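You operate a simulated robot arm through the tools that you are given. There is no shell and no other tool. Be economical: measure what you need, move in short steps, check, and stop when the job is done.

Carry out the task below with a simulated two-armed robot. There is one attempt and no reset: what you move stays moved.

TASK
Take the grey rag from the left end of the table and lay it out flat on the middle of the table.

The check looks at the end state, three seconds after you hand in, the way a careful person would. Anything else that was tipped, shoved, dropped, spilled or broken makes it a failure.

THE ROBOT
Two 7-joint arms with two-finger grippers on one trunk, on a base that drives. Base frame: it is fixed to the floor where the robot stands at the start and does not move with it; the origin is under the middle of the robot, x ahead of it, y to its left, z up; the surface under the hand at the start is at about z = 880. Lengths are in mm, angles in rad, forces in N, time in s.
The left shoulder is at the start at [23, 218, 1080], the right one opposite. With the tool pointing down near the work surface each hand reaches from about 180 to 760 mm from the robot's upright axis, wherever it stands, measured 20 degrees to its own side. Places, roughly: grey rag [500, 200, 900]; middle of the table [700, 1000, 900]. Payload 2.2 kg a hand.
Tool frame (each hand has its own): the origin (TCP) lies between the finger pads and is the grasp point; the fingertips stand 19 mm ahead of it; z points along the fingers, y is the line along which they close. The gripper opens to 116 mm. The gripper's body begins 70 mm behind the TCP.
Orientation is told as [roll, pitch, yaw] about the base's x, y, z axes, in that order, counted from this pose: with the fingers straight down and closing along the base's y, the tool's x points along the base's -x, its y along +y and its z along -z.

THE INTERFACE
- The arms move only by the tool servo_tool. It takes "left_series", "right_series" or both (then of equal length, played together; a hand with none holds still); each is a list of rows, each an object (a shift or turn left out is 0, a gripper value left out holds the last) with "fingers": the finger opening in mm, from 0 to 116; "travel": the shift along the base's x, y, z in mm, a list of three; "delta_rot": the turn, a rotation vector about the base's x, y, z in rad, a list of three. In form: [{"fingers": fingers, "travel": [tx, ty, tz], "delta_rot": [ax, ay, az]}, ...]. A call has 1 to 8 rows; each row shifts and turns the commanded pose from where the row before left it. A row lasts 0.2 s, in which the tool goes at most 50 mm and 0.15 rad; a call with a longer step from one row to the next is refused whole, and so is a gripper value outside its range. Where a pose cannot be reached the arm comes as near as it can. A force on the tool above 40 N (or 10 N above the force at the start of the call, whichever is more), or a blocked arm, ends the call early, and 0.2 s more pass. The fingers move at their own pace and stop on an object; they squeeze with about 38 N. The grip force told is the motor's: it shows also when the fingers shut on nothing. Time passes only in rows, and 0.2 s behind the last, so rows that do not move let the fingers close. The reply holds the time, the measured pose of the TCP, the force on the tool along the base axes, the opening and the grip force, in the units named above and with some noise, with the torque about the TCP (base axes, N m) and any sound that the robot's microphone picked up.
- Cameras (640 x 400 px; columns grow to the right, rows downward): "scene" is now at [117.5, 47.6, 1268.6]; the picture's right is [0.46, -0.89, 0.00], its down [-0.37, -0.19, -0.91] and it looks along [0.81, 0.42, -0.41] (base axes); focal length 214 px, centre (320, 200). "left" rides on the left gripper at [69, 15, -96] in its tool frame; the picture's right is [-0.22, 0.98, 0.00], its down [-0.76, -0.17, -0.63] and it looks along [-0.62, -0.14, 0.77] (tool axes); focal length 251 px, centre (320, 200). "right" rides on the right gripper at [69, -15, -97] in its tool frame; the picture's right is [0.21, 0.98, 0.00], its down [-0.76, 0.17, -0.63] and it looks along [-0.62, 0.14, 0.77] (tool axes); focal length 251 px, centre (320, 200). There is no depth. A picture from a camera that has moved, and an enlarged one, comes with that camera's place and axes in the base frame and with its lens. The place of the scene camera against the robot may be out by one fixed shift of up to 12 mm in any direction.
- get_image(camera): a new picture of that camera. The clock stands still meanwhile.
- raise_lower(by): slides the trunk up (or, below 0, down) by that many mm; the arms and the scene camera ride with it, the base frame stays. It gives what a move gives, with no picture.
- roll_base(legs): drives the robot by 1 to 6 legs, each [ahead, left, turn to the left] in mm, mm and rad, along the robot's own axes; the way and the turn of a leg run together, so that a leg with both is an arc; at most 1500 mm and 3.142 rad a leg. The arms and the cameras ride along, it lands a little off, and it stops where it bumps. It gives what a move gives.
- aim_head(pan, tilt): turns the head with the scene camera to pan (to the left, within 1.396 rad either way) and tilt (down, from -0.506 to 1.204), counted from straight ahead of the robot. It gives what a move gives.
- enlarge(camera, box): a new picture of the part [left, top, right, bottom] of that camera's present view, enlarged. The clock stands still meanwhile.
- close_job(): hands the job in; it is judged then, once.

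Work in short steps. Places have to be worked out from the pictures, the camera data and where the tool is seen: move nearer, look again, correct. Check each grasp and each placing, and mend what went wrong. You have 120 turns and 88 pictures in all, those below and enlarged ones among them. Open the grippers and draw the arms clear of the work before you hand the job in, unless the task says otherwise; then end with one line.

The tools are called after "Emit:" by a JSON object that holds its "op" and its "data". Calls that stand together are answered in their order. servo_tool: Moves the arms, as the interface text tells. Its arguments: {"type":"object","properties":{"left_series":{"type":"array","items":{"type":"object","properties":{"fingers":{"type":"number"},"travel":{"type":"array","items":{"type":"number"}},"delta_rot":{"type":"array","items":{"type":"number"}}}}},"right_series":{"type":"array","items":{"type":"object","properties":{"fingers":{"type":"number"},"travel":{"type":"array","items":{"type":"number"}},"delta_rot":{"type":"array","items":{"type":"number"}}}}}},"required":[]} The other tools are called the same way: raise_lower (by) slides the trunk up or down; roll_base (legs) drives the base; aim_head (pan, tilt) turns the head that bears the scene camera; get_image (camera) takes a picture; enlarge (camera, box) takes an enlarged picture of a part of a camera's view; close_job () hands the job in.

At the start:

```text
time_s: 0.0
left_tool_pos: [328.1, 458.4, 1140.6]
left_tcp_rot: [0.001, -0.001, -0.001]
left_force: [0.1, 0.7, -0.5]
left_torque: [-0.02, -0.01, -0.01]
left_opening: 116.0
left_grasp_force: 0.0
right_tool_pos: [473.6, 29.9, 1205.6]
right_tcp_rot: [-0.001, 0.002, 0.0]
right_force: [0.0, -0.2, 0.4]
right_torque: [0.04, -0.01, 0.03]
right_opening: 116.0
right_grasp_force: 0.1
trunk travel left (down, up): [-225.0, 265.0]
robot x, y, heading: [-1.6, -3.5, -0.001]
head pan, tilt: [0.473, 0.419]
```

scene: 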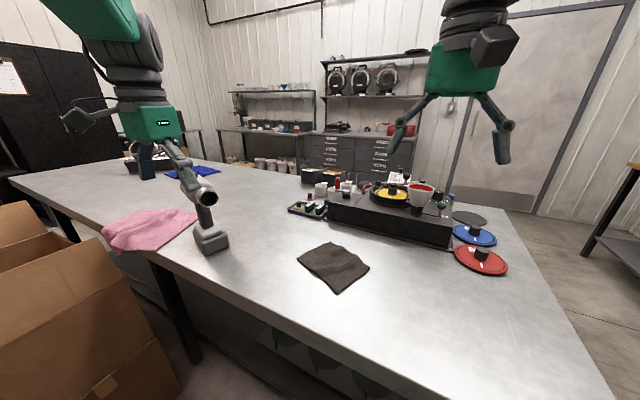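
right: 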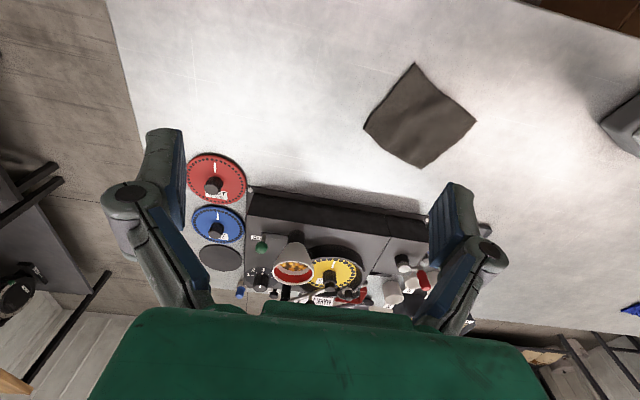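
left: 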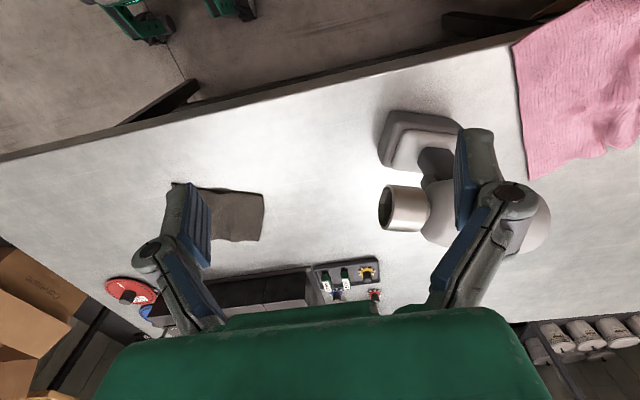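

The pictures place the rag at about [520, 220], roughly 150 x 125 mm. I'll enlarge it and then look left for the middle of the table and a way to drive there.

Emit:
{"op": "enlarge", "data": {"camera": "scene", "box": [270, 220, 400, 310]}}

Emit:
{"op": "aim_head", "data": {"pan": 1.0, "tilt": 0.5}}

Emit:
{"op": "get_image", "data": {"camera": "scene"}}

```text
4.44 times, centred on (335, 265) of scene
camera zoom: at [117.5, 47.6, 1268.6], right [0.46, -0.89, 0.0], down [-0.37, -0.19, -0.91], along [0.81, 0.42, -0.41], focal length 953 px, centre (253, -89)
```

zoom: 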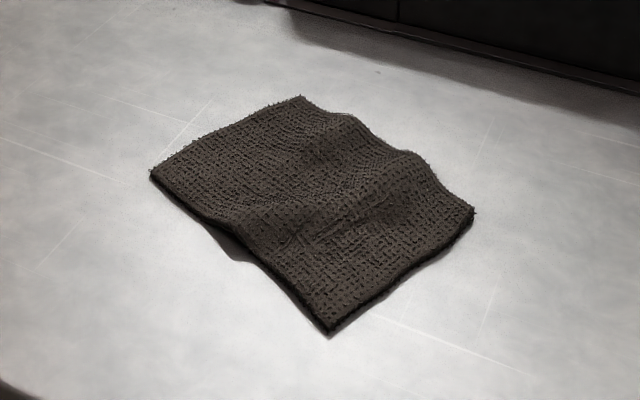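

```text
time_s: 0.9
left_tool_pos: [327.4, 458.1, 1141.8]
left_tcp_rot: [-0.003, -0.003, 0.0]
left_force: [-0.1, 0.6, -0.2]
left_torque: [0.05, -0.02, 0.01]
left_opening: 116.0
left_grasp_force: 0.0
right_tool_pos: [470.7, 28.8, 1207.2]
right_tcp_rot: [0.0, 0.0, 0.001]
right_force: [0.4, 0.3, 0.2]
right_torque: [0.02, -0.04, 0.0]
right_opening: 116.1
right_grasp_force: 0.2
trunk travel left (down, up): [-225.0, 265.0]
robot x, y, heading: [1.3, 0.8, -0.0]
head pan, tilt: [1.0, 0.499]
```

```text
83 pictures are left
camera scene: at [103.9, 66.5, 1264.7], right [0.67, -0.75, 0.0], down [-0.34, -0.3, -0.89], along [0.67, 0.59, -0.45], focal length 214 px, centre (320, 200)
```

scene: 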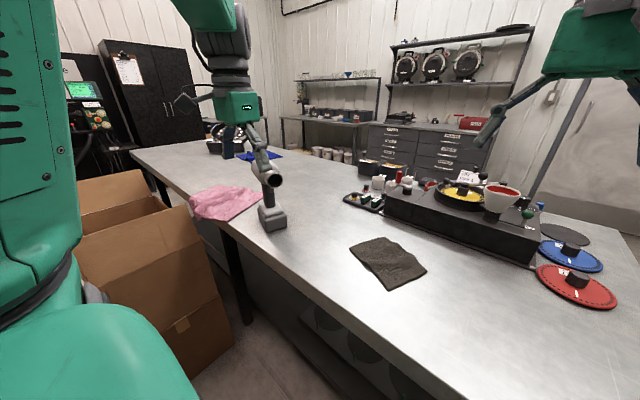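

The rag is a single rumpled layer, and a cardboard box stands by the near side of the table to the left. I need to know the box's footprint and the free floor, so I'll look further left and down.

Emit:
{"op": "aim_head", "data": {"pan": 1.39, "tilt": 0.75}}

Emit:
{"op": "get_image", "data": {"camera": "scene"}}

```text
time_s: 1.8
left_tool_pos: [328.2, 458.4, 1141.1]
left_tcp_rot: [-0.006, -0.001, 0.0]
left_force: [1.1, -0.4, -0.4]
left_torque: [-0.02, 0.03, -0.01]
left_opening: 116.0
left_grasp_force: 0.0
right_tool_pos: [471.3, 28.5, 1207.4]
right_tcp_rot: [0.0, -0.001, -0.001]
right_force: [0.0, -1.6, 0.2]
right_torque: [0.03, 0.02, 0.01]
right_opening: 116.1
right_grasp_force: 0.0
trunk travel left (down, up): [-225.0, 265.0]
robot x, y, heading: [2.9, -3.0, 0.001]
head pan, tilt: [1.389, 0.75]
```

```text
82 pictures are left
camera scene: at [99.9, 65.8, 1252.4], right [0.68, -0.73, 0.0], down [-0.41, -0.39, -0.82], along [0.6, 0.56, -0.57], focal length 214 px, centre (320, 200)
```

scene: 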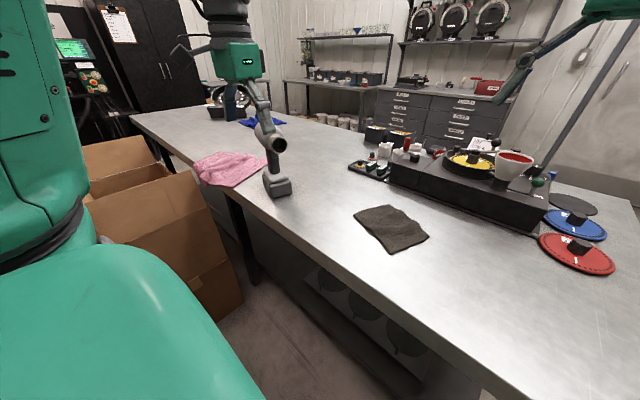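

The camera axes lag the reported pan, so the head may still be turning. I'll let a little time pass and look again.

Emit:
{"op": "servo_tool", "data": {"left_series": [{}, {}, {}, {}, {}, {}, {}, {}]}}

Emit:
{"op": "get_image", "data": {"camera": "scene"}}

```text
time_s: 3.6
left_tool_pos: [325.5, 458.8, 1140.2]
left_tcp_rot: [-0.005, -0.004, 0.001]
left_force: [0.1, 0.5, -0.7]
left_torque: [0.03, 0.03, 0.01]
left_opening: 115.9
left_grasp_force: 0.0
right_tool_pos: [470.5, 29.1, 1207.9]
right_tcp_rot: [0.0, -0.002, 0.0]
right_force: [0.0, -0.5, -0.2]
right_torque: [0.01, 0.02, -0.02]
right_opening: 115.9
right_grasp_force: 0.1
trunk travel left (down, up): [-225.0, 265.0]
robot x, y, heading: [-2.1, 1.2, 0.0]
head pan, tilt: [1.389, 0.75]
```

```text
81 pictures are left
camera scene: at [98.9, 65.6, 1250.0], right [0.69, -0.73, 0.0], down [-0.43, -0.4, -0.81], along [0.59, 0.55, -0.59], focal length 214 px, centre (320, 200)
```

scene: 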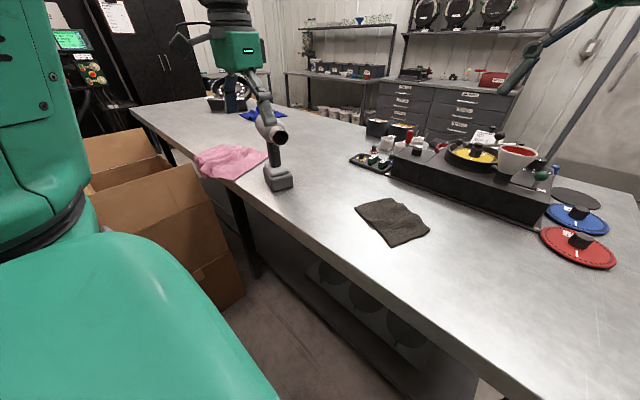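

The head settles with the box's right face at about y = 870, x from 0 to 290 and nearly table height. Now I'll look down ahead to see the base front and the table edge.

Emit:
{"op": "aim_head", "data": {"pan": 0.4, "tilt": 1.2}}

Emit:
{"op": "servo_tool", "data": {"left_series": [{}, {}, {}, {}, {}]}}

Emit:
{"op": "get_image", "data": {"camera": "scene"}}

```text
time_s: 4.9
left_tool_pos: [326.3, 457.9, 1141.3]
left_tcp_rot: [0.0, -0.004, 0.0]
left_force: [-0.3, -0.7, 1.0]
left_torque: [0.0, -0.02, 0.01]
left_opening: 116.1
left_grasp_force: 0.1
right_tool_pos: [471.4, 29.1, 1206.2]
right_tcp_rot: [0.0, -0.002, 0.0]
right_force: [0.2, -0.4, 0.1]
right_torque: [0.0, -0.04, 0.01]
right_opening: 116.2
right_grasp_force: 0.1
trunk travel left (down, up): [-225.0, 265.0]
robot x, y, heading: [-1.2, -1.8, 0.002]
head pan, tilt: [0.4, 1.201]
```

```text
time_s: 6.1
left_tool_pos: [326.1, 457.7, 1142.0]
left_tcp_rot: [-0.001, -0.001, 0.001]
left_force: [0.3, 0.2, 0.0]
left_torque: [-0.02, -0.01, 0.0]
left_opening: 115.9
left_grasp_force: 0.1
right_tool_pos: [469.0, 28.6, 1208.0]
right_tcp_rot: [0.001, -0.002, 0.001]
right_force: [-0.3, -0.2, -0.2]
right_torque: [0.01, 0.0, 0.0]
right_opening: 116.0
right_grasp_force: 0.1
trunk travel left (down, up): [-225.0, 265.0]
robot x, y, heading: [-3.2, 1.9, -0.0]
head pan, tilt: [0.4, 1.201]
```

```text
80 pictures are left
camera scene: at [86.6, 27.1, 1207.7], right [0.39, -0.92, 0.0], down [-0.86, -0.36, -0.36], along [0.33, 0.14, -0.93], focal length 214 px, centre (320, 200)
```

scene: 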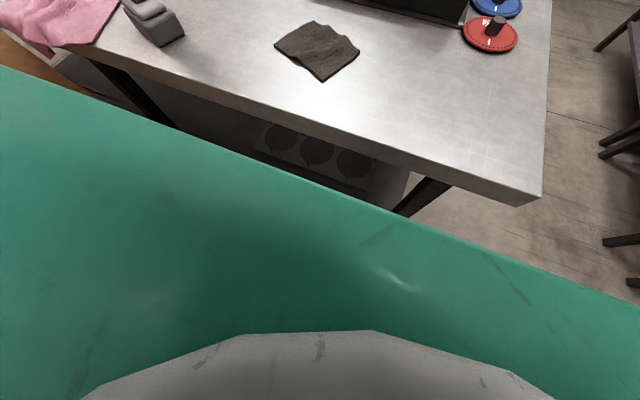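

The table's near edge is at x ≈ 340 and the rag sits clear of other items. I'll turn the left gripper so it closes across the near edge of the rag (edge midpoint ≈ [477, 243]) and bring it above, while moving the right hand away.

Emit:
{"op": "servo_tool", "data": {"left_series": [{"travel": [12, -27, -8], "delta_rot": [0, 0, 0.15]}, {"travel": [12, -27, -8], "delta_rot": [0, 0, 0.15]}, {"travel": [12, -27, -8], "delta_rot": [0, 0, 0.15]}, {"travel": [12, -27, -8], "delta_rot": [0, 0, 0.15]}, {"travel": [12, -27, -8], "delta_rot": [0, 0, 0.15]}, {"travel": [12, -27, -8], "delta_rot": [0, 0, 0.15]}, {"travel": [12, -27, -8], "delta_rot": [0, 0, 0.15]}, {"travel": [12, -27, -8], "delta_rot": [0, 0, 0.15]}], "right_series": [{"travel": [-15, -40, 0]}, {"travel": [-15, -40, 0]}, {"travel": [-15, -40, 0]}, {"travel": [-15, -40, 0]}, {"travel": [-15, -30, 0]}, {"travel": [-15, 0, 0]}, {}, {}]}}

Emit:
{"op": "get_image", "data": {"camera": "left"}}

Emit:
{"op": "get_image", "data": {"camera": "scene"}}

```text
time_s: 7.9
left_tool_pos: [422.9, 243.2, 1078.1]
left_tcp_rot: [-0.001, 0.005, 1.201]
left_force: [-0.1, 0.7, 0.0]
left_torque: [-0.01, -0.07, 0.0]
left_opening: 116.0
left_grasp_force: 0.0
right_tool_pos: [381.3, -162.2, 1207.3]
right_tcp_rot: [-0.001, 0.001, 0.001]
right_force: [0.0, 0.5, 0.1]
right_torque: [0.02, 0.03, -0.01]
right_opening: 116.1
right_grasp_force: 0.1
trunk travel left (down, up): [-225.0, 265.0]
robot x, y, heading: [1.0, 2.5, -0.005]
head pan, tilt: [0.4, 1.201]
```

```text
79 pictures are left
camera left: at [384.0, 185.5, 1175.2], right [-0.83, 0.55, 0.0], down [0.43, 0.65, 0.63], along [0.35, 0.52, -0.78], focal length 251 px, centre (320, 200)
```

left: 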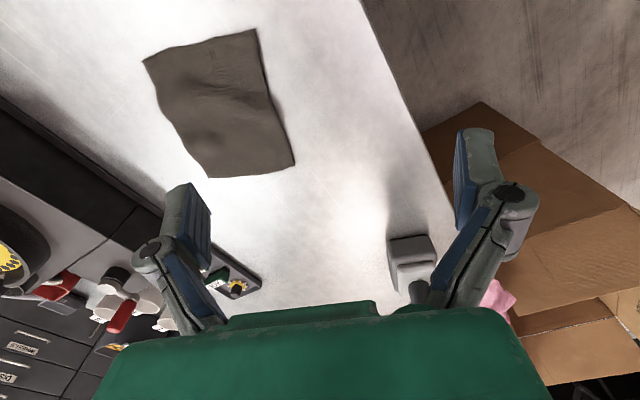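

```text
78 pictures are left
camera scene: at [88.1, 20.1, 1206.9], right [0.3, -0.96, 0.0], down [-0.9, -0.28, -0.35], along [0.33, 0.1, -0.94], focal length 214 px, centre (320, 200)
```

scene: 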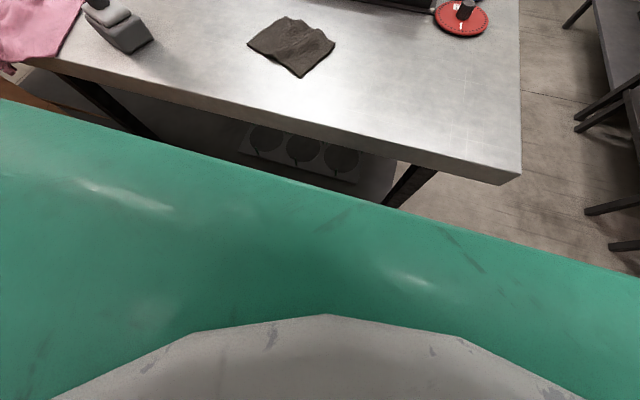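

The left camera confirms the rag's near edge running from [449, 169] to [512, 314], with the midpoint ≈ [480, 242]. I'll move over it, opened to 60 mm, and come down to just above the rag.

Emit:
{"op": "servo_tool", "data": {"left_series": [{"fingers": 60, "travel": [22, -2, -30]}, {"travel": [22, -2, -30]}, {"travel": [22, -1, -40]}, {"travel": [0, 0, -40]}, {}]}}

Emit:
{"op": "get_image", "data": {"camera": "left"}}

Emit:
{"op": "get_image", "data": {"camera": "right"}}

```text
time_s: 9.1
left_tool_pos: [484.7, 236.6, 937.0]
left_tcp_rot: [0.003, -0.005, 1.2]
left_force: [-0.5, -0.1, 0.5]
left_torque: [-0.02, -0.01, 0.0]
left_opening: 60.0
left_grasp_force: 0.0
right_tool_pos: [379.3, -163.2, 1207.5]
right_tcp_rot: [0.002, -0.002, -0.001]
right_force: [0.1, -0.7, 0.4]
right_torque: [0.02, -0.03, -0.01]
right_opening: 116.2
right_grasp_force: 0.2
trunk travel left (down, up): [-225.0, 265.0]
robot x, y, heading: [-2.0, 0.7, -0.003]
head pan, tilt: [0.4, 1.201]
```

```text
77 pictures are left
camera left: at [445.6, 178.0, 1033.5], right [-0.83, 0.56, 0.0], down [0.43, 0.64, 0.64], along [0.35, 0.53, -0.77], focal length 251 px, centre (320, 200)
```

left: 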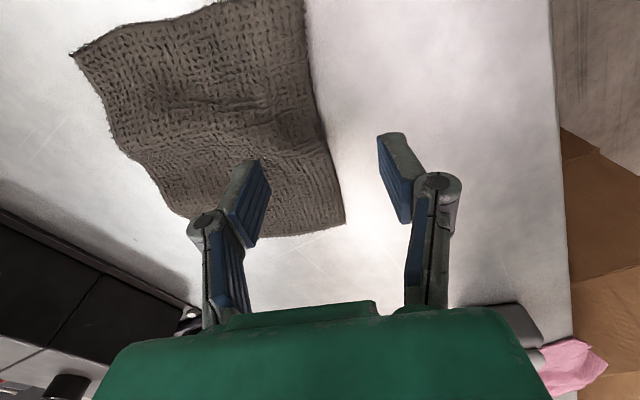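

```text
76 pictures are left
camera right: at [312.0, -179.5, 1303.0], right [-0.21, 0.98, 0.0], down [0.75, 0.17, 0.63], along [0.62, 0.14, -0.77], focal length 251 px, centre (320, 200)
```

right: 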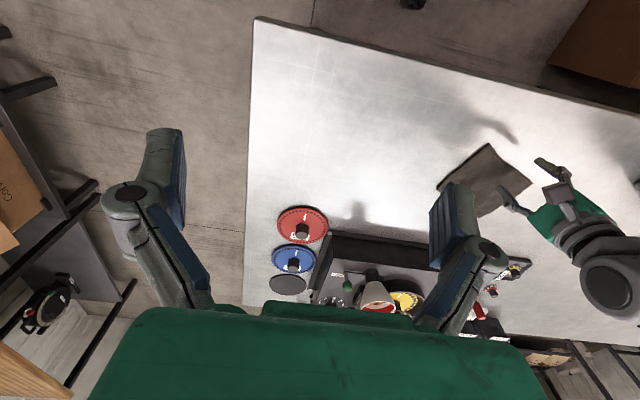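

Finger positions straddle the near edge as planned. I'll descend to have the tips just about at the table (TCP ≈ 902).

Emit:
{"op": "servo_tool", "data": {"left_series": [{"travel": [3, 0, -20]}, {"travel": [0, 0, -10]}, {"travel": [0, 0, -4]}, {}]}}

Emit:
{"op": "get_image", "data": {"camera": "left"}}

```text
time_s: 10.1
left_tool_pos: [490.9, 235.2, 904.1]
left_tcp_rot: [0.0, -0.004, 1.198]
left_force: [0.2, -0.4, 1.3]
left_torque: [-0.02, -0.01, 0.03]
left_opening: 60.0
left_grasp_force: 0.1
right_tool_pos: [380.8, -163.5, 1206.3]
right_tcp_rot: [0.0, -0.003, 0.0]
right_force: [0.1, -0.3, -0.8]
right_torque: [0.05, -0.01, 0.02]
right_opening: 116.2
right_grasp_force: 0.1
trunk travel left (down, up): [-225.0, 265.0]
robot x, y, heading: [-0.7, 0.9, -0.001]
head pan, tilt: [0.4, 1.201]
```

```text
75 pictures are left
camera left: at [450.9, 177.0, 999.9], right [-0.83, 0.55, 0.0], down [0.43, 0.64, 0.64], along [0.35, 0.53, -0.77], focal length 251 px, centre (320, 200)
```

left: 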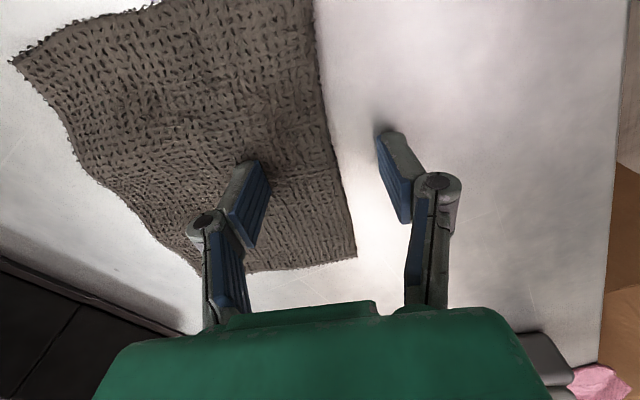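

There is light contact on the rag. I'll go a few mm lower and close.

Emit:
{"op": "servo_tool", "data": {"left_series": [{"travel": [0, 0, -3]}, {"fingers": 40}, {"fingers": 20}, {"fingers": 0}, {}, {}]}}

Emit:
{"op": "get_image", "data": {"camera": "left"}}

```text
time_s: 11.5
left_tool_pos: [490.8, 235.0, 899.3]
left_tcp_rot: [0.002, -0.003, 1.199]
left_force: [-0.4, 0.1, 1.9]
left_torque: [-0.02, -0.05, 0.0]
left_opening: 11.1
left_grasp_force: 35.3
right_tool_pos: [379.2, -164.4, 1207.8]
right_tcp_rot: [0.001, -0.001, 0.0]
right_force: [-0.1, 0.4, 0.0]
right_torque: [0.05, -0.02, -0.04]
right_opening: 116.2
right_grasp_force: 0.0
trunk travel left (down, up): [-225.0, 265.0]
robot x, y, heading: [-1.6, 0.1, 0.003]
head pan, tilt: [0.4, 1.201]
```

```text
74 pictures are left
camera left: at [450.6, 176.6, 996.6], right [-0.83, 0.55, 0.0], down [0.43, 0.64, 0.63], along [0.35, 0.53, -0.77], focal length 251 px, centre (320, 200)
```

left: 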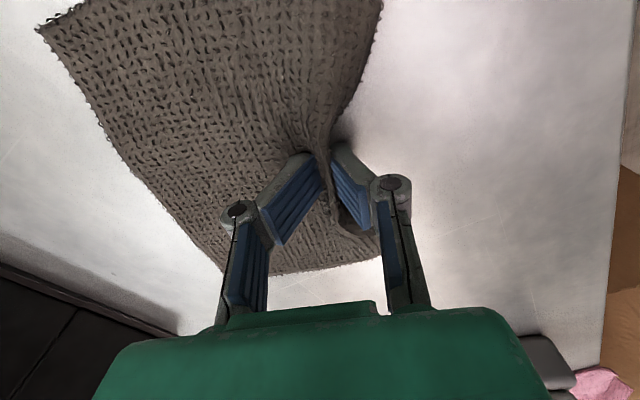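

The gripper has pinched a fold of the rag (opening 11 mm, 35 N). I'll lift it and check.

Emit:
{"op": "servo_tool", "data": {"left_series": [{"travel": [0, 0, 30]}, {"travel": [0, 0, 40]}, {"travel": [0, 0, 45]}, {"travel": [0, 0, 45]}, {"travel": [0, 0, 40]}, {}, {}]}}

Emit:
{"op": "get_image", "data": {"camera": "left"}}

Emit:
{"op": "aim_head", "data": {"pan": 0.7, "tilt": 0.45}}

Emit:
{"op": "servo_tool", "data": {"left_series": [{}, {}, {}, {}, {}]}}

Emit:
{"op": "get_image", "data": {"camera": "scene"}}

```text
time_s: 13.1
left_tool_pos: [491.5, 236.0, 1102.2]
left_tcp_rot: [0.001, -0.005, 1.199]
left_force: [-0.3, 0.3, -0.5]
left_torque: [0.0, -0.1, 0.0]
left_opening: 10.7
left_grasp_force: 35.3
right_tool_pos: [380.9, -164.0, 1207.5]
right_tcp_rot: [0.001, -0.001, 0.0]
right_force: [0.2, 0.3, 0.9]
right_torque: [-0.01, 0.0, 0.0]
right_opening: 115.9
right_grasp_force: 0.2
trunk travel left (down, up): [-225.0, 265.0]
robot x, y, heading: [-3.8, -1.6, -0.002]
head pan, tilt: [0.4, 1.201]
```

```text
73 pictures are left
camera left: at [452.8, 177.1, 1197.7], right [-0.83, 0.55, 0.0], down [0.43, 0.64, 0.63], along [0.35, 0.53, -0.77], focal length 251 px, centre (320, 200)
```

left: 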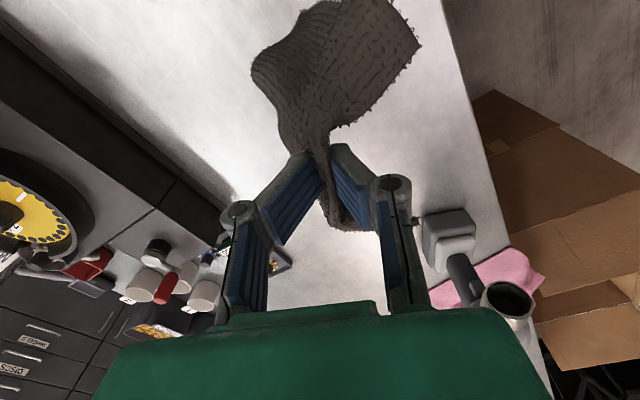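

```text
time_s: 14.2
left_tool_pos: [492.8, 236.7, 1101.7]
left_tcp_rot: [0.0, -0.002, 1.199]
left_force: [0.1, 0.6, -0.1]
left_torque: [-0.01, -0.06, 0.04]
left_opening: 10.6
left_grasp_force: 35.3
right_tool_pos: [379.1, -163.5, 1207.4]
right_tcp_rot: [0.003, -0.003, 0.0]
right_force: [0.6, -0.7, 0.9]
right_torque: [0.0, 0.03, 0.02]
right_opening: 116.0
right_grasp_force: 0.1
trunk travel left (down, up): [-225.0, 265.0]
robot x, y, heading: [1.2, 4.1, -0.002]
head pan, tilt: [0.7, 0.45]
```

```text
time_s: 15.4
left_tool_pos: [492.3, 235.8, 1100.6]
left_tcp_rot: [0.002, -0.002, 1.2]
left_force: [0.4, 0.3, -0.1]
left_torque: [-0.03, -0.06, 0.0]
left_opening: 10.8
left_grasp_force: 36.0
right_tool_pos: [379.7, -163.2, 1207.7]
right_tcp_rot: [0.002, -0.002, 0.001]
right_force: [0.0, -0.2, 0.9]
right_torque: [-0.03, 0.03, 0.02]
right_opening: 115.9
right_grasp_force: 0.1
trunk travel left (down, up): [-225.0, 265.0]
robot x, y, heading: [-3.4, -3.1, 0.005]
head pan, tilt: [0.7, 0.45]
```

```text
72 pictures are left
camera scene: at [109.7, 53.4, 1257.9], right [0.56, -0.83, 0.0], down [-0.43, -0.29, -0.86], along [0.71, 0.49, -0.51], focal length 214 px, centre (320, 200)
```

scene: 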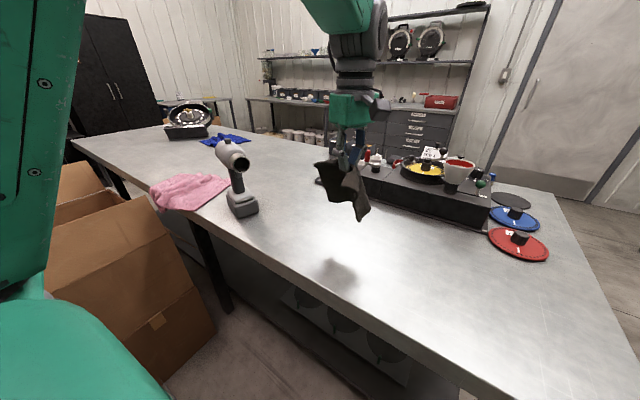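

The rag is held, hanging clear. Before driving left past the drill (top ≈ 1060 at y ≈ 620) I'll raise the hand and draw it back so the rag passes well above.

Emit:
{"op": "servo_tool", "data": {"left_series": [{"travel": [-20, 0, 40]}, {"travel": [-25, 0, 40]}, {"travel": [-25, 10, 40]}, {"travel": [-25, 10, 30]}, {"travel": [-25, 10, 0]}, {}]}}

Emit:
{"op": "roll_base", "data": {"legs": [[0, 300, 0]]}}

Emit:
{"op": "get_image", "data": {"camera": "scene"}}

```text
time_s: 16.8
left_tool_pos: [419.3, 283.6, 1257.1]
left_tcp_rot: [0.002, 0.006, 1.198]
left_force: [0.6, 0.6, -0.5]
left_torque: [-0.05, -0.06, 0.0]
left_opening: 10.7
left_grasp_force: 35.3
left hand out of reach, approached as far as the arm can: row 3, 4, 5
right_tool_pos: [379.2, -161.3, 1207.1]
right_tcp_rot: [0.0, 0.0, 0.0]
right_force: [0.3, -0.3, 0.4]
right_torque: [0.0, 0.03, 0.0]
right_opening: 115.9
right_grasp_force: 0.1
trunk travel left (down, up): [-225.0, 265.0]
robot x, y, heading: [-1.2, 3.2, -0.002]
head pan, tilt: [0.7, 0.45]
```

```text
time_s: 18.8
left_tool_pos: [418.4, 558.2, 1264.6]
left_tcp_rot: [0.004, -0.018, 1.194]
left_force: [0.2, -0.8, 0.4]
left_torque: [0.12, -0.06, -0.01]
left_opening: 10.5
left_grasp_force: 35.4
right_tool_pos: [380.1, 114.1, 1203.4]
right_tcp_rot: [0.02, -0.002, 0.001]
right_force: [-0.4, 0.6, 0.8]
right_torque: [0.02, 0.02, -0.04]
right_opening: 115.7
right_grasp_force: 0.1
trunk travel left (down, up): [-225.0, 265.0]
robot x, y, heading: [3.9, 301.4, 0.001]
head pan, tilt: [0.7, 0.45]
```

```text
71 pictures are left
camera scene: at [123.4, 307.0, 1269.7], right [0.29, -0.96, -0.02], down [-0.39, -0.1, -0.92], along [0.88, 0.27, -0.4], focal length 214 px, centre (320, 200)
```

scene: 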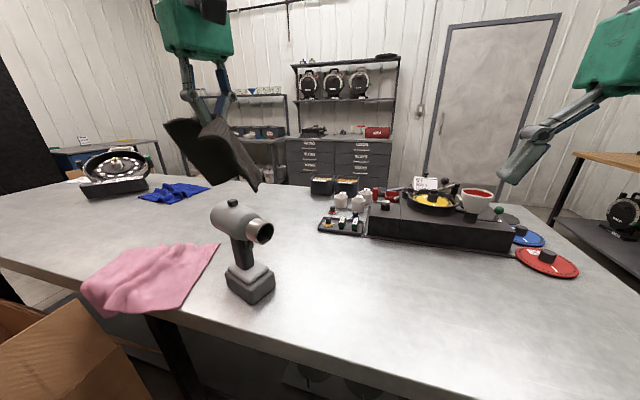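

The target area between the pink and blue cloths, around [720, 950], is empty. I'll drive another 180 mm left and check the clearance to the box.

Emit:
{"op": "roll_base", "data": {"legs": [[0, 180, 0]]}}

Emit:
{"op": "aim_head", "data": {"pan": 1.2, "tilt": 1.0}}

Emit:
{"op": "servo_tool", "data": {"right_series": [{"delta_rot": [0, 0.15, 0]}, {"delta_rot": [0, 0.15, 0]}, {"delta_rot": [0, 0.15, 0]}, {"delta_rot": [0, 0.15, 0]}, {"delta_rot": [0, 0.15, 0]}, {"delta_rot": [0, 0.15, 0]}, {"delta_rot": [0, 0.15, 0]}, {}]}}

Emit:
{"op": "get_image", "data": {"camera": "scene"}}

Emit:
{"op": "get_image", "data": {"camera": "right"}}

```text
time_s: 20.4
left_tool_pos: [417.3, 747.4, 1262.9]
left_tcp_rot: [-0.008, -0.008, 1.191]
left_force: [0.4, -1.4, -0.3]
left_torque: [0.05, -0.03, 0.01]
left_opening: 10.6
left_grasp_force: 35.3
right_tool_pos: [378.0, 303.8, 1207.5]
right_tcp_rot: [0.011, -0.004, -0.001]
right_force: [0.7, -1.3, -0.2]
right_torque: [-0.04, 0.0, -0.03]
right_opening: 115.9
right_grasp_force: 0.0
trunk travel left (down, up): [-225.0, 265.0]
robot x, y, heading: [5.2, 475.8, -0.005]
head pan, tilt: [0.7, 0.45]
```

```text
time_s: 21.3
left_tool_pos: [414.8, 755.7, 1263.4]
left_tcp_rot: [-0.013, 0.008, 1.191]
left_force: [0.6, -0.2, 0.7]
left_torque: [0.03, -0.05, 0.04]
left_opening: 10.5
left_grasp_force: 35.6
right_tool_pos: [375.5, 310.5, 1207.7]
right_tcp_rot: [0.004, -0.005, -0.002]
right_force: [0.6, 0.1, 1.0]
right_torque: [0.0, -0.01, -0.02]
right_opening: 115.9
right_grasp_force: 0.0
trunk travel left (down, up): [-225.0, 265.0]
robot x, y, heading: [-1.0, 475.5, -0.004]
head pan, tilt: [1.201, 1.0]
```

```text
time_s: 23.1
left_tool_pos: [414.2, 760.9, 1262.8]
left_tcp_rot: [-0.017, 0.01, 1.192]
left_force: [0.1, -0.6, 0.8]
left_torque: [-0.02, -0.07, -0.02]
left_opening: 10.3
left_grasp_force: 35.3
right_tool_pos: [375.3, 311.9, 1209.3]
right_tcp_rot: [0.003, 0.642, -0.002]
right_force: [0.7, -1.3, -0.6]
right_torque: [0.01, -0.01, 0.0]
right_opening: 116.1
right_grasp_force: 0.0
right hand out of reach, approached as far as the arm can: row 5, 6, 7
trunk travel left (down, up): [-225.0, 265.0]
robot x, y, heading: [-0.2, 478.6, -0.005]
head pan, tilt: [1.201, 1.0]
```

```text
70 pictures are left
camera scene: at [121.8, 511.5, 1267.4], right [0.34, -0.94, 0.0], down [-0.4, -0.14, -0.91], along [0.85, 0.31, -0.42], focal length 214 px, centre (320, 200)
```

scene: 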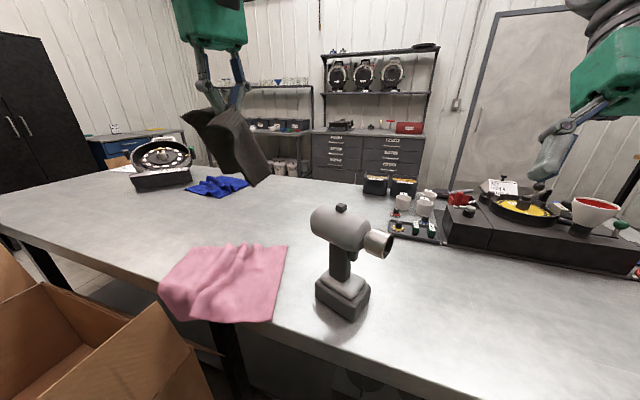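

```text
69 pictures are left
camera right: at [380.2, 296.4, 1326.8], right [-0.17, 0.98, 0.13], down [0.99, 0.16, 0.05], along [0.03, 0.14, -0.99], focal length 251 px, centre (320, 200)
```

right: 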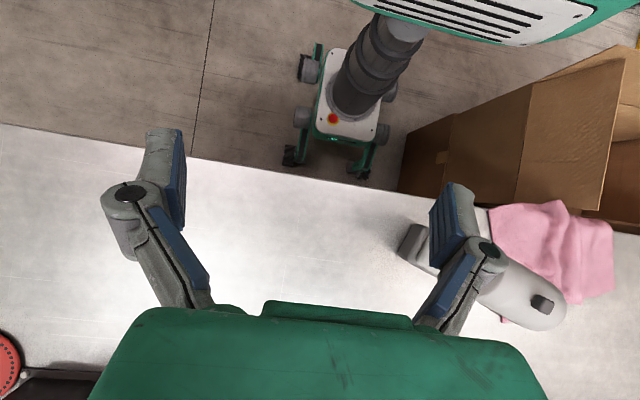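

The right camera shows the base clearly: front at x ≈ 285, left side about 170 mm from the box, and clear floor under the table edge. I'll shift a bit left and ahead so that the left arm can reach the middle.

Emit:
{"op": "roll_base", "data": {"legs": [[0, 60, 0], [60, 0, 0]]}}

Emit:
{"op": "get_image", "data": {"camera": "right"}}

```text
time_s: 24.7
left_tool_pos: [470.3, 877.5, 1251.3]
left_tcp_rot: [-0.032, 0.06, 1.204]
left_force: [0.0, 1.9, -0.3]
left_torque: [-0.22, -0.12, 0.0]
left_opening: 10.2
left_grasp_force: 35.1
right_tool_pos: [434.4, 421.9, 1213.2]
right_tcp_rot: [-0.043, 0.642, -0.022]
right_force: [0.1, 1.7, -1.0]
right_torque: [-0.11, 0.02, 0.11]
right_opening: 116.0
right_grasp_force: 0.0
trunk travel left (down, up): [-225.0, 265.0]
robot x, y, heading: [58.8, 546.9, -0.001]
head pan, tilt: [1.201, 1.0]
```

```text
68 pictures are left
camera right: at [438.5, 410.7, 1332.4], right [-0.17, 0.98, 0.1], down [0.98, 0.17, 0.05], along [0.03, 0.1, -0.99], focal length 251 px, centre (320, 200)
```

right: 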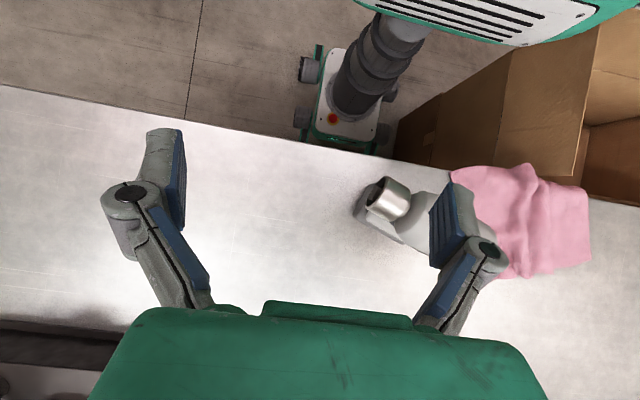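

The robot is at [59, 547] and the base is still clear. I'll extend the left hand towards the target while turning it so the pull direction is straight along −x.

Emit:
{"op": "servo_tool", "data": {"left_series": [{}, {}, {"travel": [25, 15, -25], "delta_rot": [0, 0, 0.07]}, {"travel": [30, 15, -25], "delta_rot": [0, 0, 0.08]}, {"travel": [30, 15, -25], "delta_rot": [0, 0, 0.08]}, {"travel": [30, 15, -25], "delta_rot": [0, 0, 0.08]}, {"travel": [30, 10, -25], "delta_rot": [0, 0, 0.08]}, {}]}}

Emit:
{"op": "get_image", "data": {"camera": "scene"}}

Emit:
{"op": "get_image", "data": {"camera": "left"}}

```text
time_s: 26.5
left_tool_pos: [614.9, 922.8, 1129.9]
left_tcp_rot: [-0.016, 0.042, 1.595]
left_force: [-1.1, 0.6, 0.2]
left_torque: [-0.06, -0.06, -0.06]
left_opening: 9.3
left_grasp_force: 35.4
right_tool_pos: [433.9, 402.1, 1211.8]
right_tcp_rot: [-0.019, 0.641, -0.006]
right_force: [0.4, 0.8, -0.6]
right_torque: [-0.08, -0.02, 0.04]
right_opening: 116.2
right_grasp_force: 0.0
trunk travel left (down, up): [-225.0, 265.0]
robot x, y, heading: [62.4, 552.7, -0.002]
head pan, tilt: [1.201, 1.0]
```

```text
67 pictures are left
camera scene: at [121.0, 649.4, 1218.1], right [0.93, -0.36, 0.01], down [-0.31, -0.8, -0.52], along [0.19, 0.48, -0.86], focal length 214 px, centre (320, 200)
```

scene: 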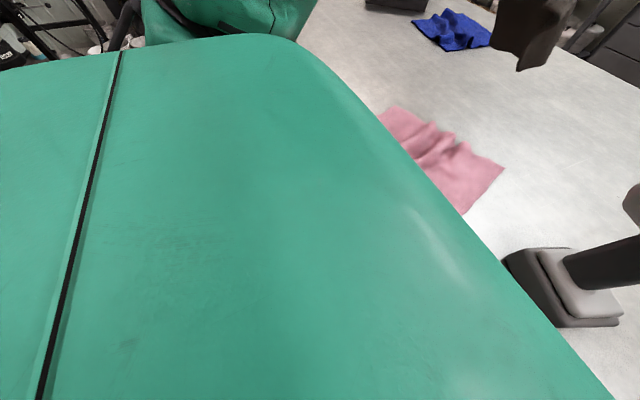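

```text
66 pictures are left
camera left: at [600.6, 858.2, 1229.6], right [-0.98, 0.19, -0.03], down [0.14, 0.79, 0.6], along [0.14, 0.59, -0.8], focal length 251 px, centre (320, 200)
```

left: 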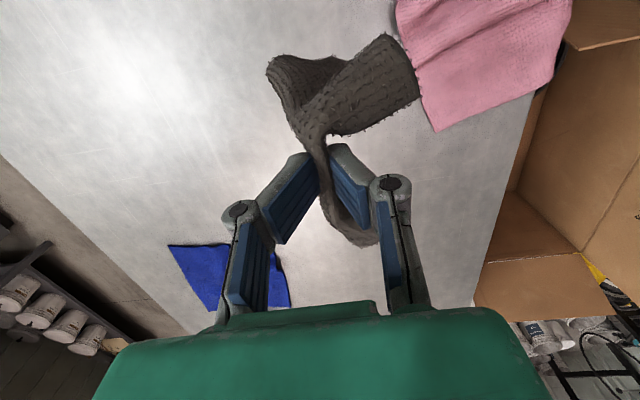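

I need a better scene view of the hanging rag, so I'll turn the head to it.

Emit:
{"op": "aim_head", "data": {"pan": 0.6, "tilt": 0.4}}

Emit:
{"op": "servo_tool", "data": {"left_series": [{}, {}, {}, {}, {}, {}]}}

Emit:
{"op": "get_image", "data": {"camera": "scene"}}

```text
time_s: 27.5
left_tool_pos: [616.9, 879.2, 1141.7]
left_tcp_rot: [-0.02, 0.011, 1.587]
left_force: [-0.5, -1.1, 0.0]
left_torque: [0.13, -0.04, -0.07]
left_opening: 9.9
left_grasp_force: 34.7
right_tool_pos: [435.2, 358.9, 1206.0]
right_tcp_rot: [0.021, 0.642, 0.013]
right_force: [0.3, -0.5, -0.5]
right_torque: [0.06, 0.02, -0.06]
right_opening: 115.9
right_grasp_force: 0.0
trunk travel left (down, up): [-225.0, 265.0]
robot x, y, heading: [62.3, 543.9, -0.004]
head pan, tilt: [0.6, 0.4]
```

```text
time_s: 29.1
left_tool_pos: [611.4, 918.7, 1136.7]
left_tcp_rot: [-0.019, 0.032, 1.597]
left_force: [0.0, -0.6, -0.3]
left_torque: [0.03, -0.04, -0.08]
left_opening: 9.4
left_grasp_force: 35.2
right_tool_pos: [430.5, 397.4, 1210.9]
right_tcp_rot: [-0.009, 0.639, 0.001]
right_force: [-0.5, 0.5, 0.2]
right_torque: [0.0, -0.01, -0.02]
right_opening: 116.1
right_grasp_force: 0.0
trunk travel left (down, up): [-225.0, 265.0]
robot x, y, heading: [58.2, 559.1, 0.004]
head pan, tilt: [0.6, 0.4]
stopped in row 6 (left hand): the arm was blocked; the commanded pose is now the measured one
```

```text
65 pictures are left
camera scene: at [172.2, 629.2, 1269.4], right [0.57, -0.82, 0.01], down [-0.32, -0.23, -0.92], along [0.76, 0.52, -0.4], focal length 214 px, centre (320, 200)
```

scene: 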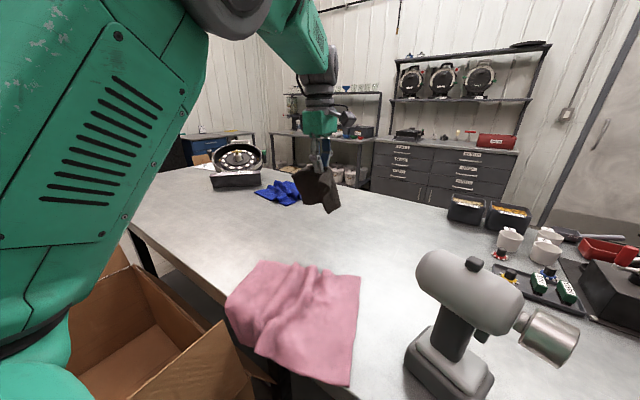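

The readings of both hands sway in y and the left arm was flagged as blocked. I'll wait still and look at whether it settles, and from the right camera whether the left elbow touches the box.

Emit:
{"op": "servo_tool", "data": {"right_series": [{}, {}, {}]}}

Emit:
{"op": "get_image", "data": {"camera": "right"}}

Emit:
{"op": "servo_tool", "data": {"right_series": [{}, {}]}}

```text
time_s: 29.9
left_tool_pos: [612.6, 930.2, 1132.8]
left_tcp_rot: [-0.02, 0.041, 1.599]
left_force: [-0.4, 0.6, -0.9]
left_torque: [-0.01, -0.1, -0.09]
left_opening: 9.7
left_grasp_force: 34.3
right_tool_pos: [431.5, 408.6, 1211.4]
right_tcp_rot: [-0.02, 0.64, -0.004]
right_force: [0.2, 0.4, 0.3]
right_torque: [-0.02, 0.02, 0.02]
right_opening: 116.0
right_grasp_force: 0.0
trunk travel left (down, up): [-225.0, 265.0]
robot x, y, heading: [61.0, 556.2, 0.001]
head pan, tilt: [0.6, 0.4]
```

```text
64 pictures are left
camera right: at [435.9, 394.9, 1329.3], right [-0.18, 0.98, 0.11], down [0.98, 0.18, 0.05], along [0.03, 0.12, -0.99], focal length 251 px, centre (320, 200)
```

right: 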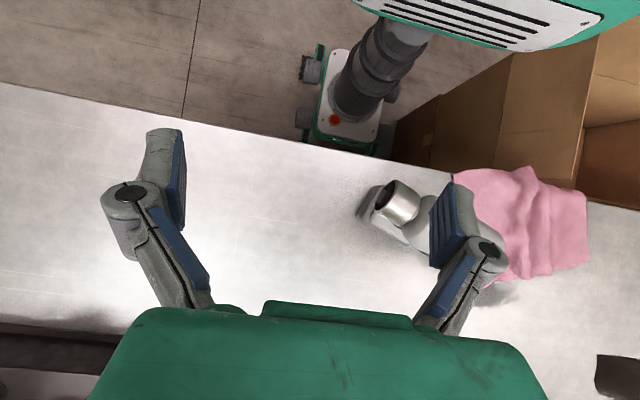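

```text
time_s: 30.7
left_tool_pos: [607.5, 953.2, 1129.0]
left_tcp_rot: [-0.02, 0.055, 1.606]
left_force: [0.0, 0.0, -0.2]
left_torque: [-0.05, -0.1, -0.05]
left_opening: 9.7
left_grasp_force: 35.0
right_tool_pos: [426.2, 433.0, 1213.8]
right_tcp_rot: [-0.039, 0.632, -0.012]
right_force: [0.3, 1.0, -0.7]
right_torque: [-0.04, 0.0, 0.06]
right_opening: 115.9
right_grasp_force: 0.1
trunk travel left (down, up): [-225.0, 265.0]
robot x, y, heading: [60.4, 563.6, 0.004]
head pan, tilt: [0.6, 0.4]
stopped in row 2 (right hand): the arm was blocked; the commanded pose is now the measured one
```

Both hands drift together with growing roll, so the whole robot is slowly leaning left. I'll counterbalance by moving the right hand out to the right and see how the lean reacts.

Emit:
{"op": "servo_tool", "data": {"right_series": [{"travel": [0, -45, 0]}, {"travel": [0, -45, 0]}, {"travel": [0, -45, 0]}], "left_series": [{"travel": [0, -25, 0]}, {"travel": [0, -25, 0]}, {"travel": [0, -25, 0]}]}}

```text
time_s: 31.5
left_tool_pos: [608.8, 880.2, 1131.3]
left_tcp_rot: [-0.021, 0.056, 1.605]
left_force: [-0.1, 0.1, 0.8]
left_torque: [0.0, -0.06, -0.06]
left_opening: 9.6
left_grasp_force: 34.5
right_tool_pos: [425.0, 295.5, 1215.5]
right_tcp_rot: [-0.037, 0.635, -0.009]
right_force: [-0.1, 0.1, 0.0]
right_torque: [-0.02, 0.01, 0.02]
right_opening: 116.1
right_grasp_force: 0.1
trunk travel left (down, up): [-225.0, 265.0]
robot x, y, heading: [62.2, 565.0, 0.004]
head pan, tilt: [0.6, 0.4]
```

Emit:
{"op": "servo_tool", "data": {"right_series": [{"travel": [0, -45, 0]}, {"travel": [0, -45, 0]}, {}]}}

Emit:
{"op": "get_image", "data": {"camera": "right"}}

```text
time_s: 32.3
left_tool_pos: [609.1, 876.3, 1131.5]
left_tcp_rot: [-0.019, 0.054, 1.605]
left_force: [-0.6, 1.8, -0.9]
left_torque: [-0.04, -0.07, -0.07]
left_opening: 9.7
left_grasp_force: 34.9
right_tool_pos: [426.3, 203.1, 1215.9]
right_tcp_rot: [-0.035, 0.635, -0.008]
right_force: [-0.3, 1.1, 0.2]
right_torque: [-0.07, 0.0, 0.06]
right_opening: 115.9
right_grasp_force: 0.0
trunk travel left (down, up): [-225.0, 265.0]
robot x, y, heading: [60.1, 566.3, 0.004]
head pan, tilt: [0.6, 0.4]
```

```text
63 pictures are left
camera right: at [429.4, 190.8, 1334.3], right [-0.18, 0.98, 0.1], down [0.98, 0.18, 0.06], along [0.04, 0.11, -0.99], focal length 251 px, centre (320, 200)
```

right: 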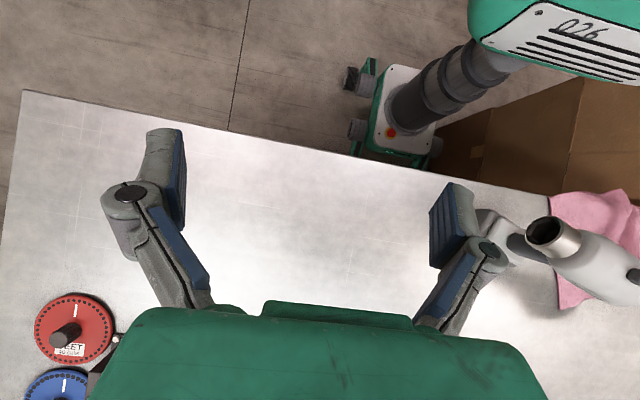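

The lean has stopped growing (−0.035). I'll look to the left to see whether the left arm is on the box.

Emit:
{"op": "aim_head", "data": {"pan": 1.39, "tilt": 0.6}}

Emit:
{"op": "servo_tool", "data": {"right_series": [{"travel": [0, -30, 0]}, {}, {}]}}

Emit:
{"op": "get_image", "data": {"camera": "scene"}}

```text
time_s: 33.4
left_tool_pos: [610.4, 858.1, 1135.2]
left_tcp_rot: [-0.021, 0.041, 1.601]
left_force: [-0.5, 0.1, -0.8]
left_torque: [0.03, -0.08, -0.08]
left_opening: 9.6
left_grasp_force: 34.6
right_tool_pos: [425.4, 184.7, 1212.0]
right_tcp_rot: [-0.016, 0.635, -0.001]
right_force: [0.3, 0.6, -1.0]
right_torque: [0.01, -0.03, 0.03]
right_opening: 115.8
right_grasp_force: 0.0
trunk travel left (down, up): [-225.0, 265.0]
robot x, y, heading: [60.9, 561.3, 0.001]
head pan, tilt: [1.389, 0.6]
```

```text
time_s: 34.2
left_tool_pos: [609.9, 867.0, 1133.6]
left_tcp_rot: [-0.021, 0.047, 1.602]
left_force: [0.0, 1.3, -0.2]
left_torque: [0.01, -0.06, -0.09]
left_opening: 9.7
left_grasp_force: 35.6
right_tool_pos: [426.9, 164.4, 1213.4]
right_tcp_rot: [-0.027, 0.635, -0.005]
right_force: [0.0, -0.5, -0.1]
right_torque: [-0.03, -0.03, 0.02]
right_opening: 115.6
right_grasp_force: 0.1
trunk travel left (down, up): [-225.0, 265.0]
robot x, y, heading: [63.2, 560.8, -0.0]
head pan, tilt: [1.389, 0.6]
```

```text
62 pictures are left
camera scene: at [112.0, 664.2, 1251.4], right [0.98, -0.18, 0.0], down [-0.1, -0.56, -0.82], along [0.14, 0.81, -0.57], focal length 214 px, centre (320, 200)
```

scene: 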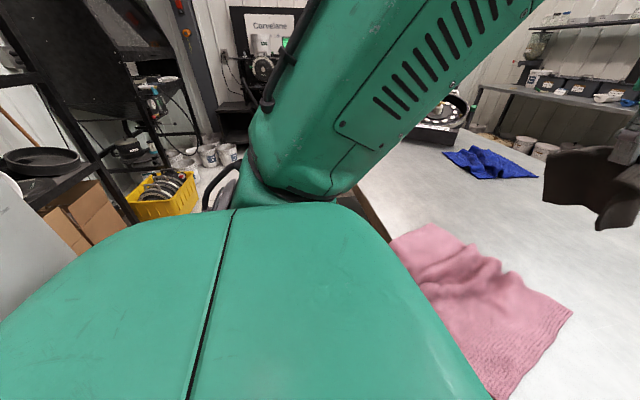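

The arm is clear of the box as far as seen and the sway is moderate. I'll aim the head at the rag, and extend the left hand in small moves towards [700, 930], right arm as counterweight.

Emit:
{"op": "aim_head", "data": {"pan": 0.75, "tilt": 0.45}}

Emit:
{"op": "servo_tool", "data": {"left_series": [{"travel": [15, 8, -5]}, {"travel": [15, 8, -10]}, {"travel": [15, 8, -10]}, {"travel": [15, 8, -10]}, {"travel": [15, 8, -10]}, {"travel": [15, 8, 0]}, {}], "right_series": [{"travel": [0, -10, 0]}, {"travel": [0, -10, 0]}, {"travel": [0, -10, 0]}, {"travel": [0, -10, 0]}, {"travel": [0, -10, 0]}, {"travel": [0, -10, 0]}, {}]}}

Emit:
{"op": "enlarge", "data": {"camera": "scene", "box": [160, 60, 480, 260]}}

```text
time_s: 35.2
left_tool_pos: [609.0, 847.3, 1138.1]
left_tcp_rot: [-0.024, 0.033, 1.599]
left_force: [0.1, -1.2, -0.6]
left_torque: [0.08, -0.04, -0.03]
left_opening: 9.7
left_grasp_force: 34.9
right_tool_pos: [426.5, 144.4, 1208.0]
right_tcp_rot: [-0.008, 0.636, 0.003]
right_force: [0.4, -0.6, 0.7]
right_torque: [0.0, 0.01, -0.04]
right_opening: 116.0
right_grasp_force: 0.0
trunk travel left (down, up): [-225.0, 265.0]
robot x, y, heading: [60.7, 559.5, 0.002]
head pan, tilt: [0.75, 0.45]
```

```text
time_s: 36.8
left_tool_pos: [699.9, 907.5, 1088.2]
left_tcp_rot: [-0.022, 0.041, 1.602]
left_force: [0.0, 0.1, -0.2]
left_torque: [-0.01, -0.08, -0.09]
left_opening: 9.6
left_grasp_force: 34.9
right_tool_pos: [427.6, 99.5, 1212.5]
right_tcp_rot: [-0.019, 0.636, -0.002]
right_force: [0.2, 0.8, 0.3]
right_torque: [-0.03, 0.0, -0.01]
right_opening: 116.1
right_grasp_force: 0.1
trunk travel left (down, up): [-225.0, 265.0]
robot x, y, heading: [63.1, 563.2, 0.001]
head pan, tilt: [0.75, 0.45]
```

```text
2.00 times, centred on (320, 160) of scene
camera zoom: at [163.7, 632.8, 1265.4], right [0.68, -0.73, 0.0], down [-0.32, -0.3, -0.9], along [0.66, 0.61, -0.44], focal length 429 px, centre (320, 280)
```

zoom: 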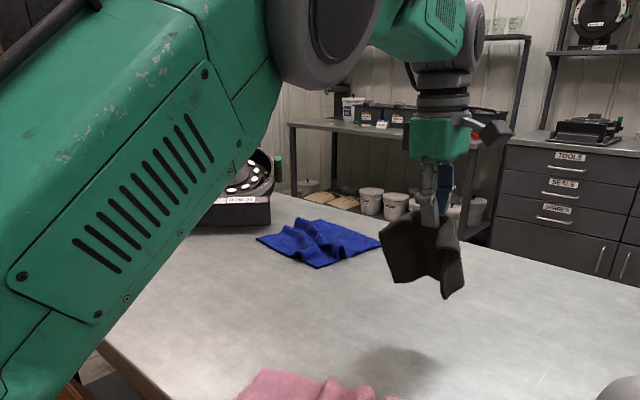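

The rag hangs with its lower corner at about z = 962 and the space is clear. I'll move out to x ≈ 765 and lower until the bottom touches the table.

Emit:
{"op": "servo_tool", "data": {"left_series": [{"travel": [20, 5, -10]}, {"travel": [20, 5, -15]}, {"travel": [20, 5, -20]}, {"travel": [5, 5, -20]}, {"travel": [0, 0, -15]}, {}]}}

Emit:
{"op": "enlarge", "data": {"camera": "scene", "box": [240, 100, 480, 250]}}

Emit:
{"op": "get_image", "data": {"camera": "left"}}

```text
time_s: 38.2
left_tool_pos: [766.6, 929.9, 1008.4]
left_tcp_rot: [-0.021, 0.044, 1.603]
left_force: [1.0, 0.0, -0.8]
left_torque: [-0.01, -0.06, -0.03]
left_opening: 9.7
left_grasp_force: 35.3
right_tool_pos: [427.9, 100.6, 1212.5]
right_tcp_rot: [-0.023, 0.638, -0.003]
right_force: [0.2, -0.7, 1.1]
right_torque: [-0.02, 0.01, 0.03]
right_opening: 115.9
right_grasp_force: 0.1
trunk travel left (down, up): [-225.0, 265.0]
robot x, y, heading: [62.1, 563.2, 0.002]
head pan, tilt: [0.75, 0.45]
```

```text
2.67 times, centred on (360, 175) of scene
camera zoom: at [165.0, 627.8, 1265.7], right [0.68, -0.73, 0.0], down [-0.32, -0.3, -0.9], along [0.66, 0.62, -0.44], focal length 572 px, centre (213, 267)
```

zoom: 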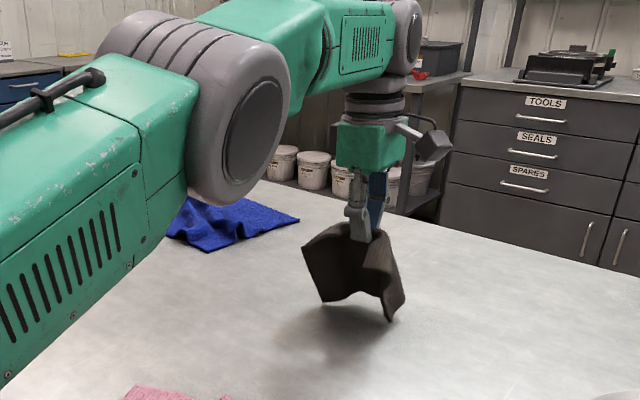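

```text
59 pictures are left
camera left: at [751.6, 865.7, 1108.1], right [-0.98, 0.18, -0.03], down [0.13, 0.79, 0.6], along [0.13, 0.59, -0.8], focal length 251 px, centre (320, 200)
```

left: 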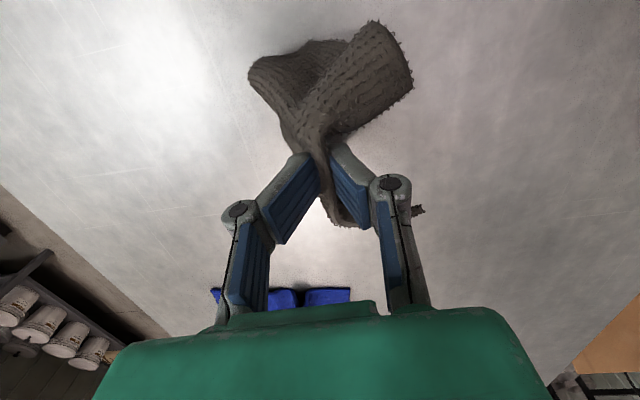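

I need to understand the folds before laying; I'll enlarge both views of the rag.

Emit:
{"op": "enlarge", "data": {"camera": "left", "box": [220, 0, 460, 240]}}

Emit:
{"op": "enlarge", "data": {"camera": "scene", "box": [340, 170, 410, 230]}}

```text
1.67 times, centred on (340, 120) of left
camera zoom: at [751.6, 865.7, 1108.1], right [-0.98, 0.18, -0.03], down [0.13, 0.79, 0.6], along [0.13, 0.59, -0.8], focal length 419 px, centre (287, 333)
```

zoom: 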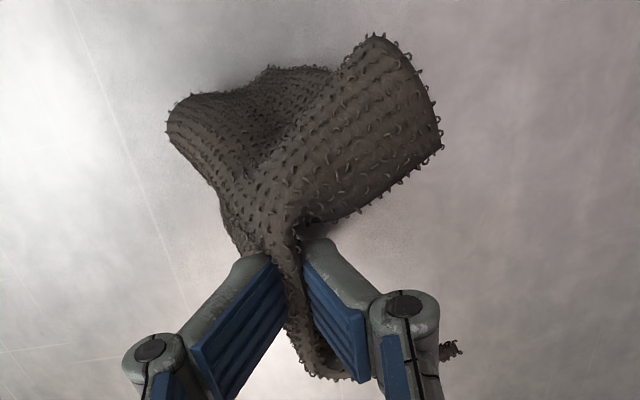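

```text
6.67 times, centred on (375, 200) of scene
camera zoom: at [165.0, 627.8, 1265.7], right [0.68, -0.73, 0.0], down [-0.32, -0.3, -0.9], along [0.66, 0.62, -0.44], focal length 1430 px, centre (-47, 200)
```

zoom: 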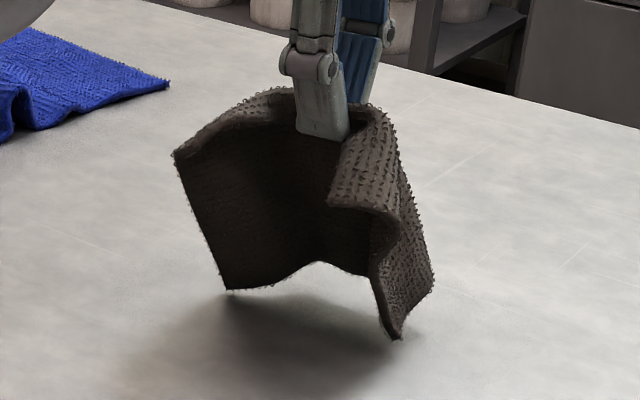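

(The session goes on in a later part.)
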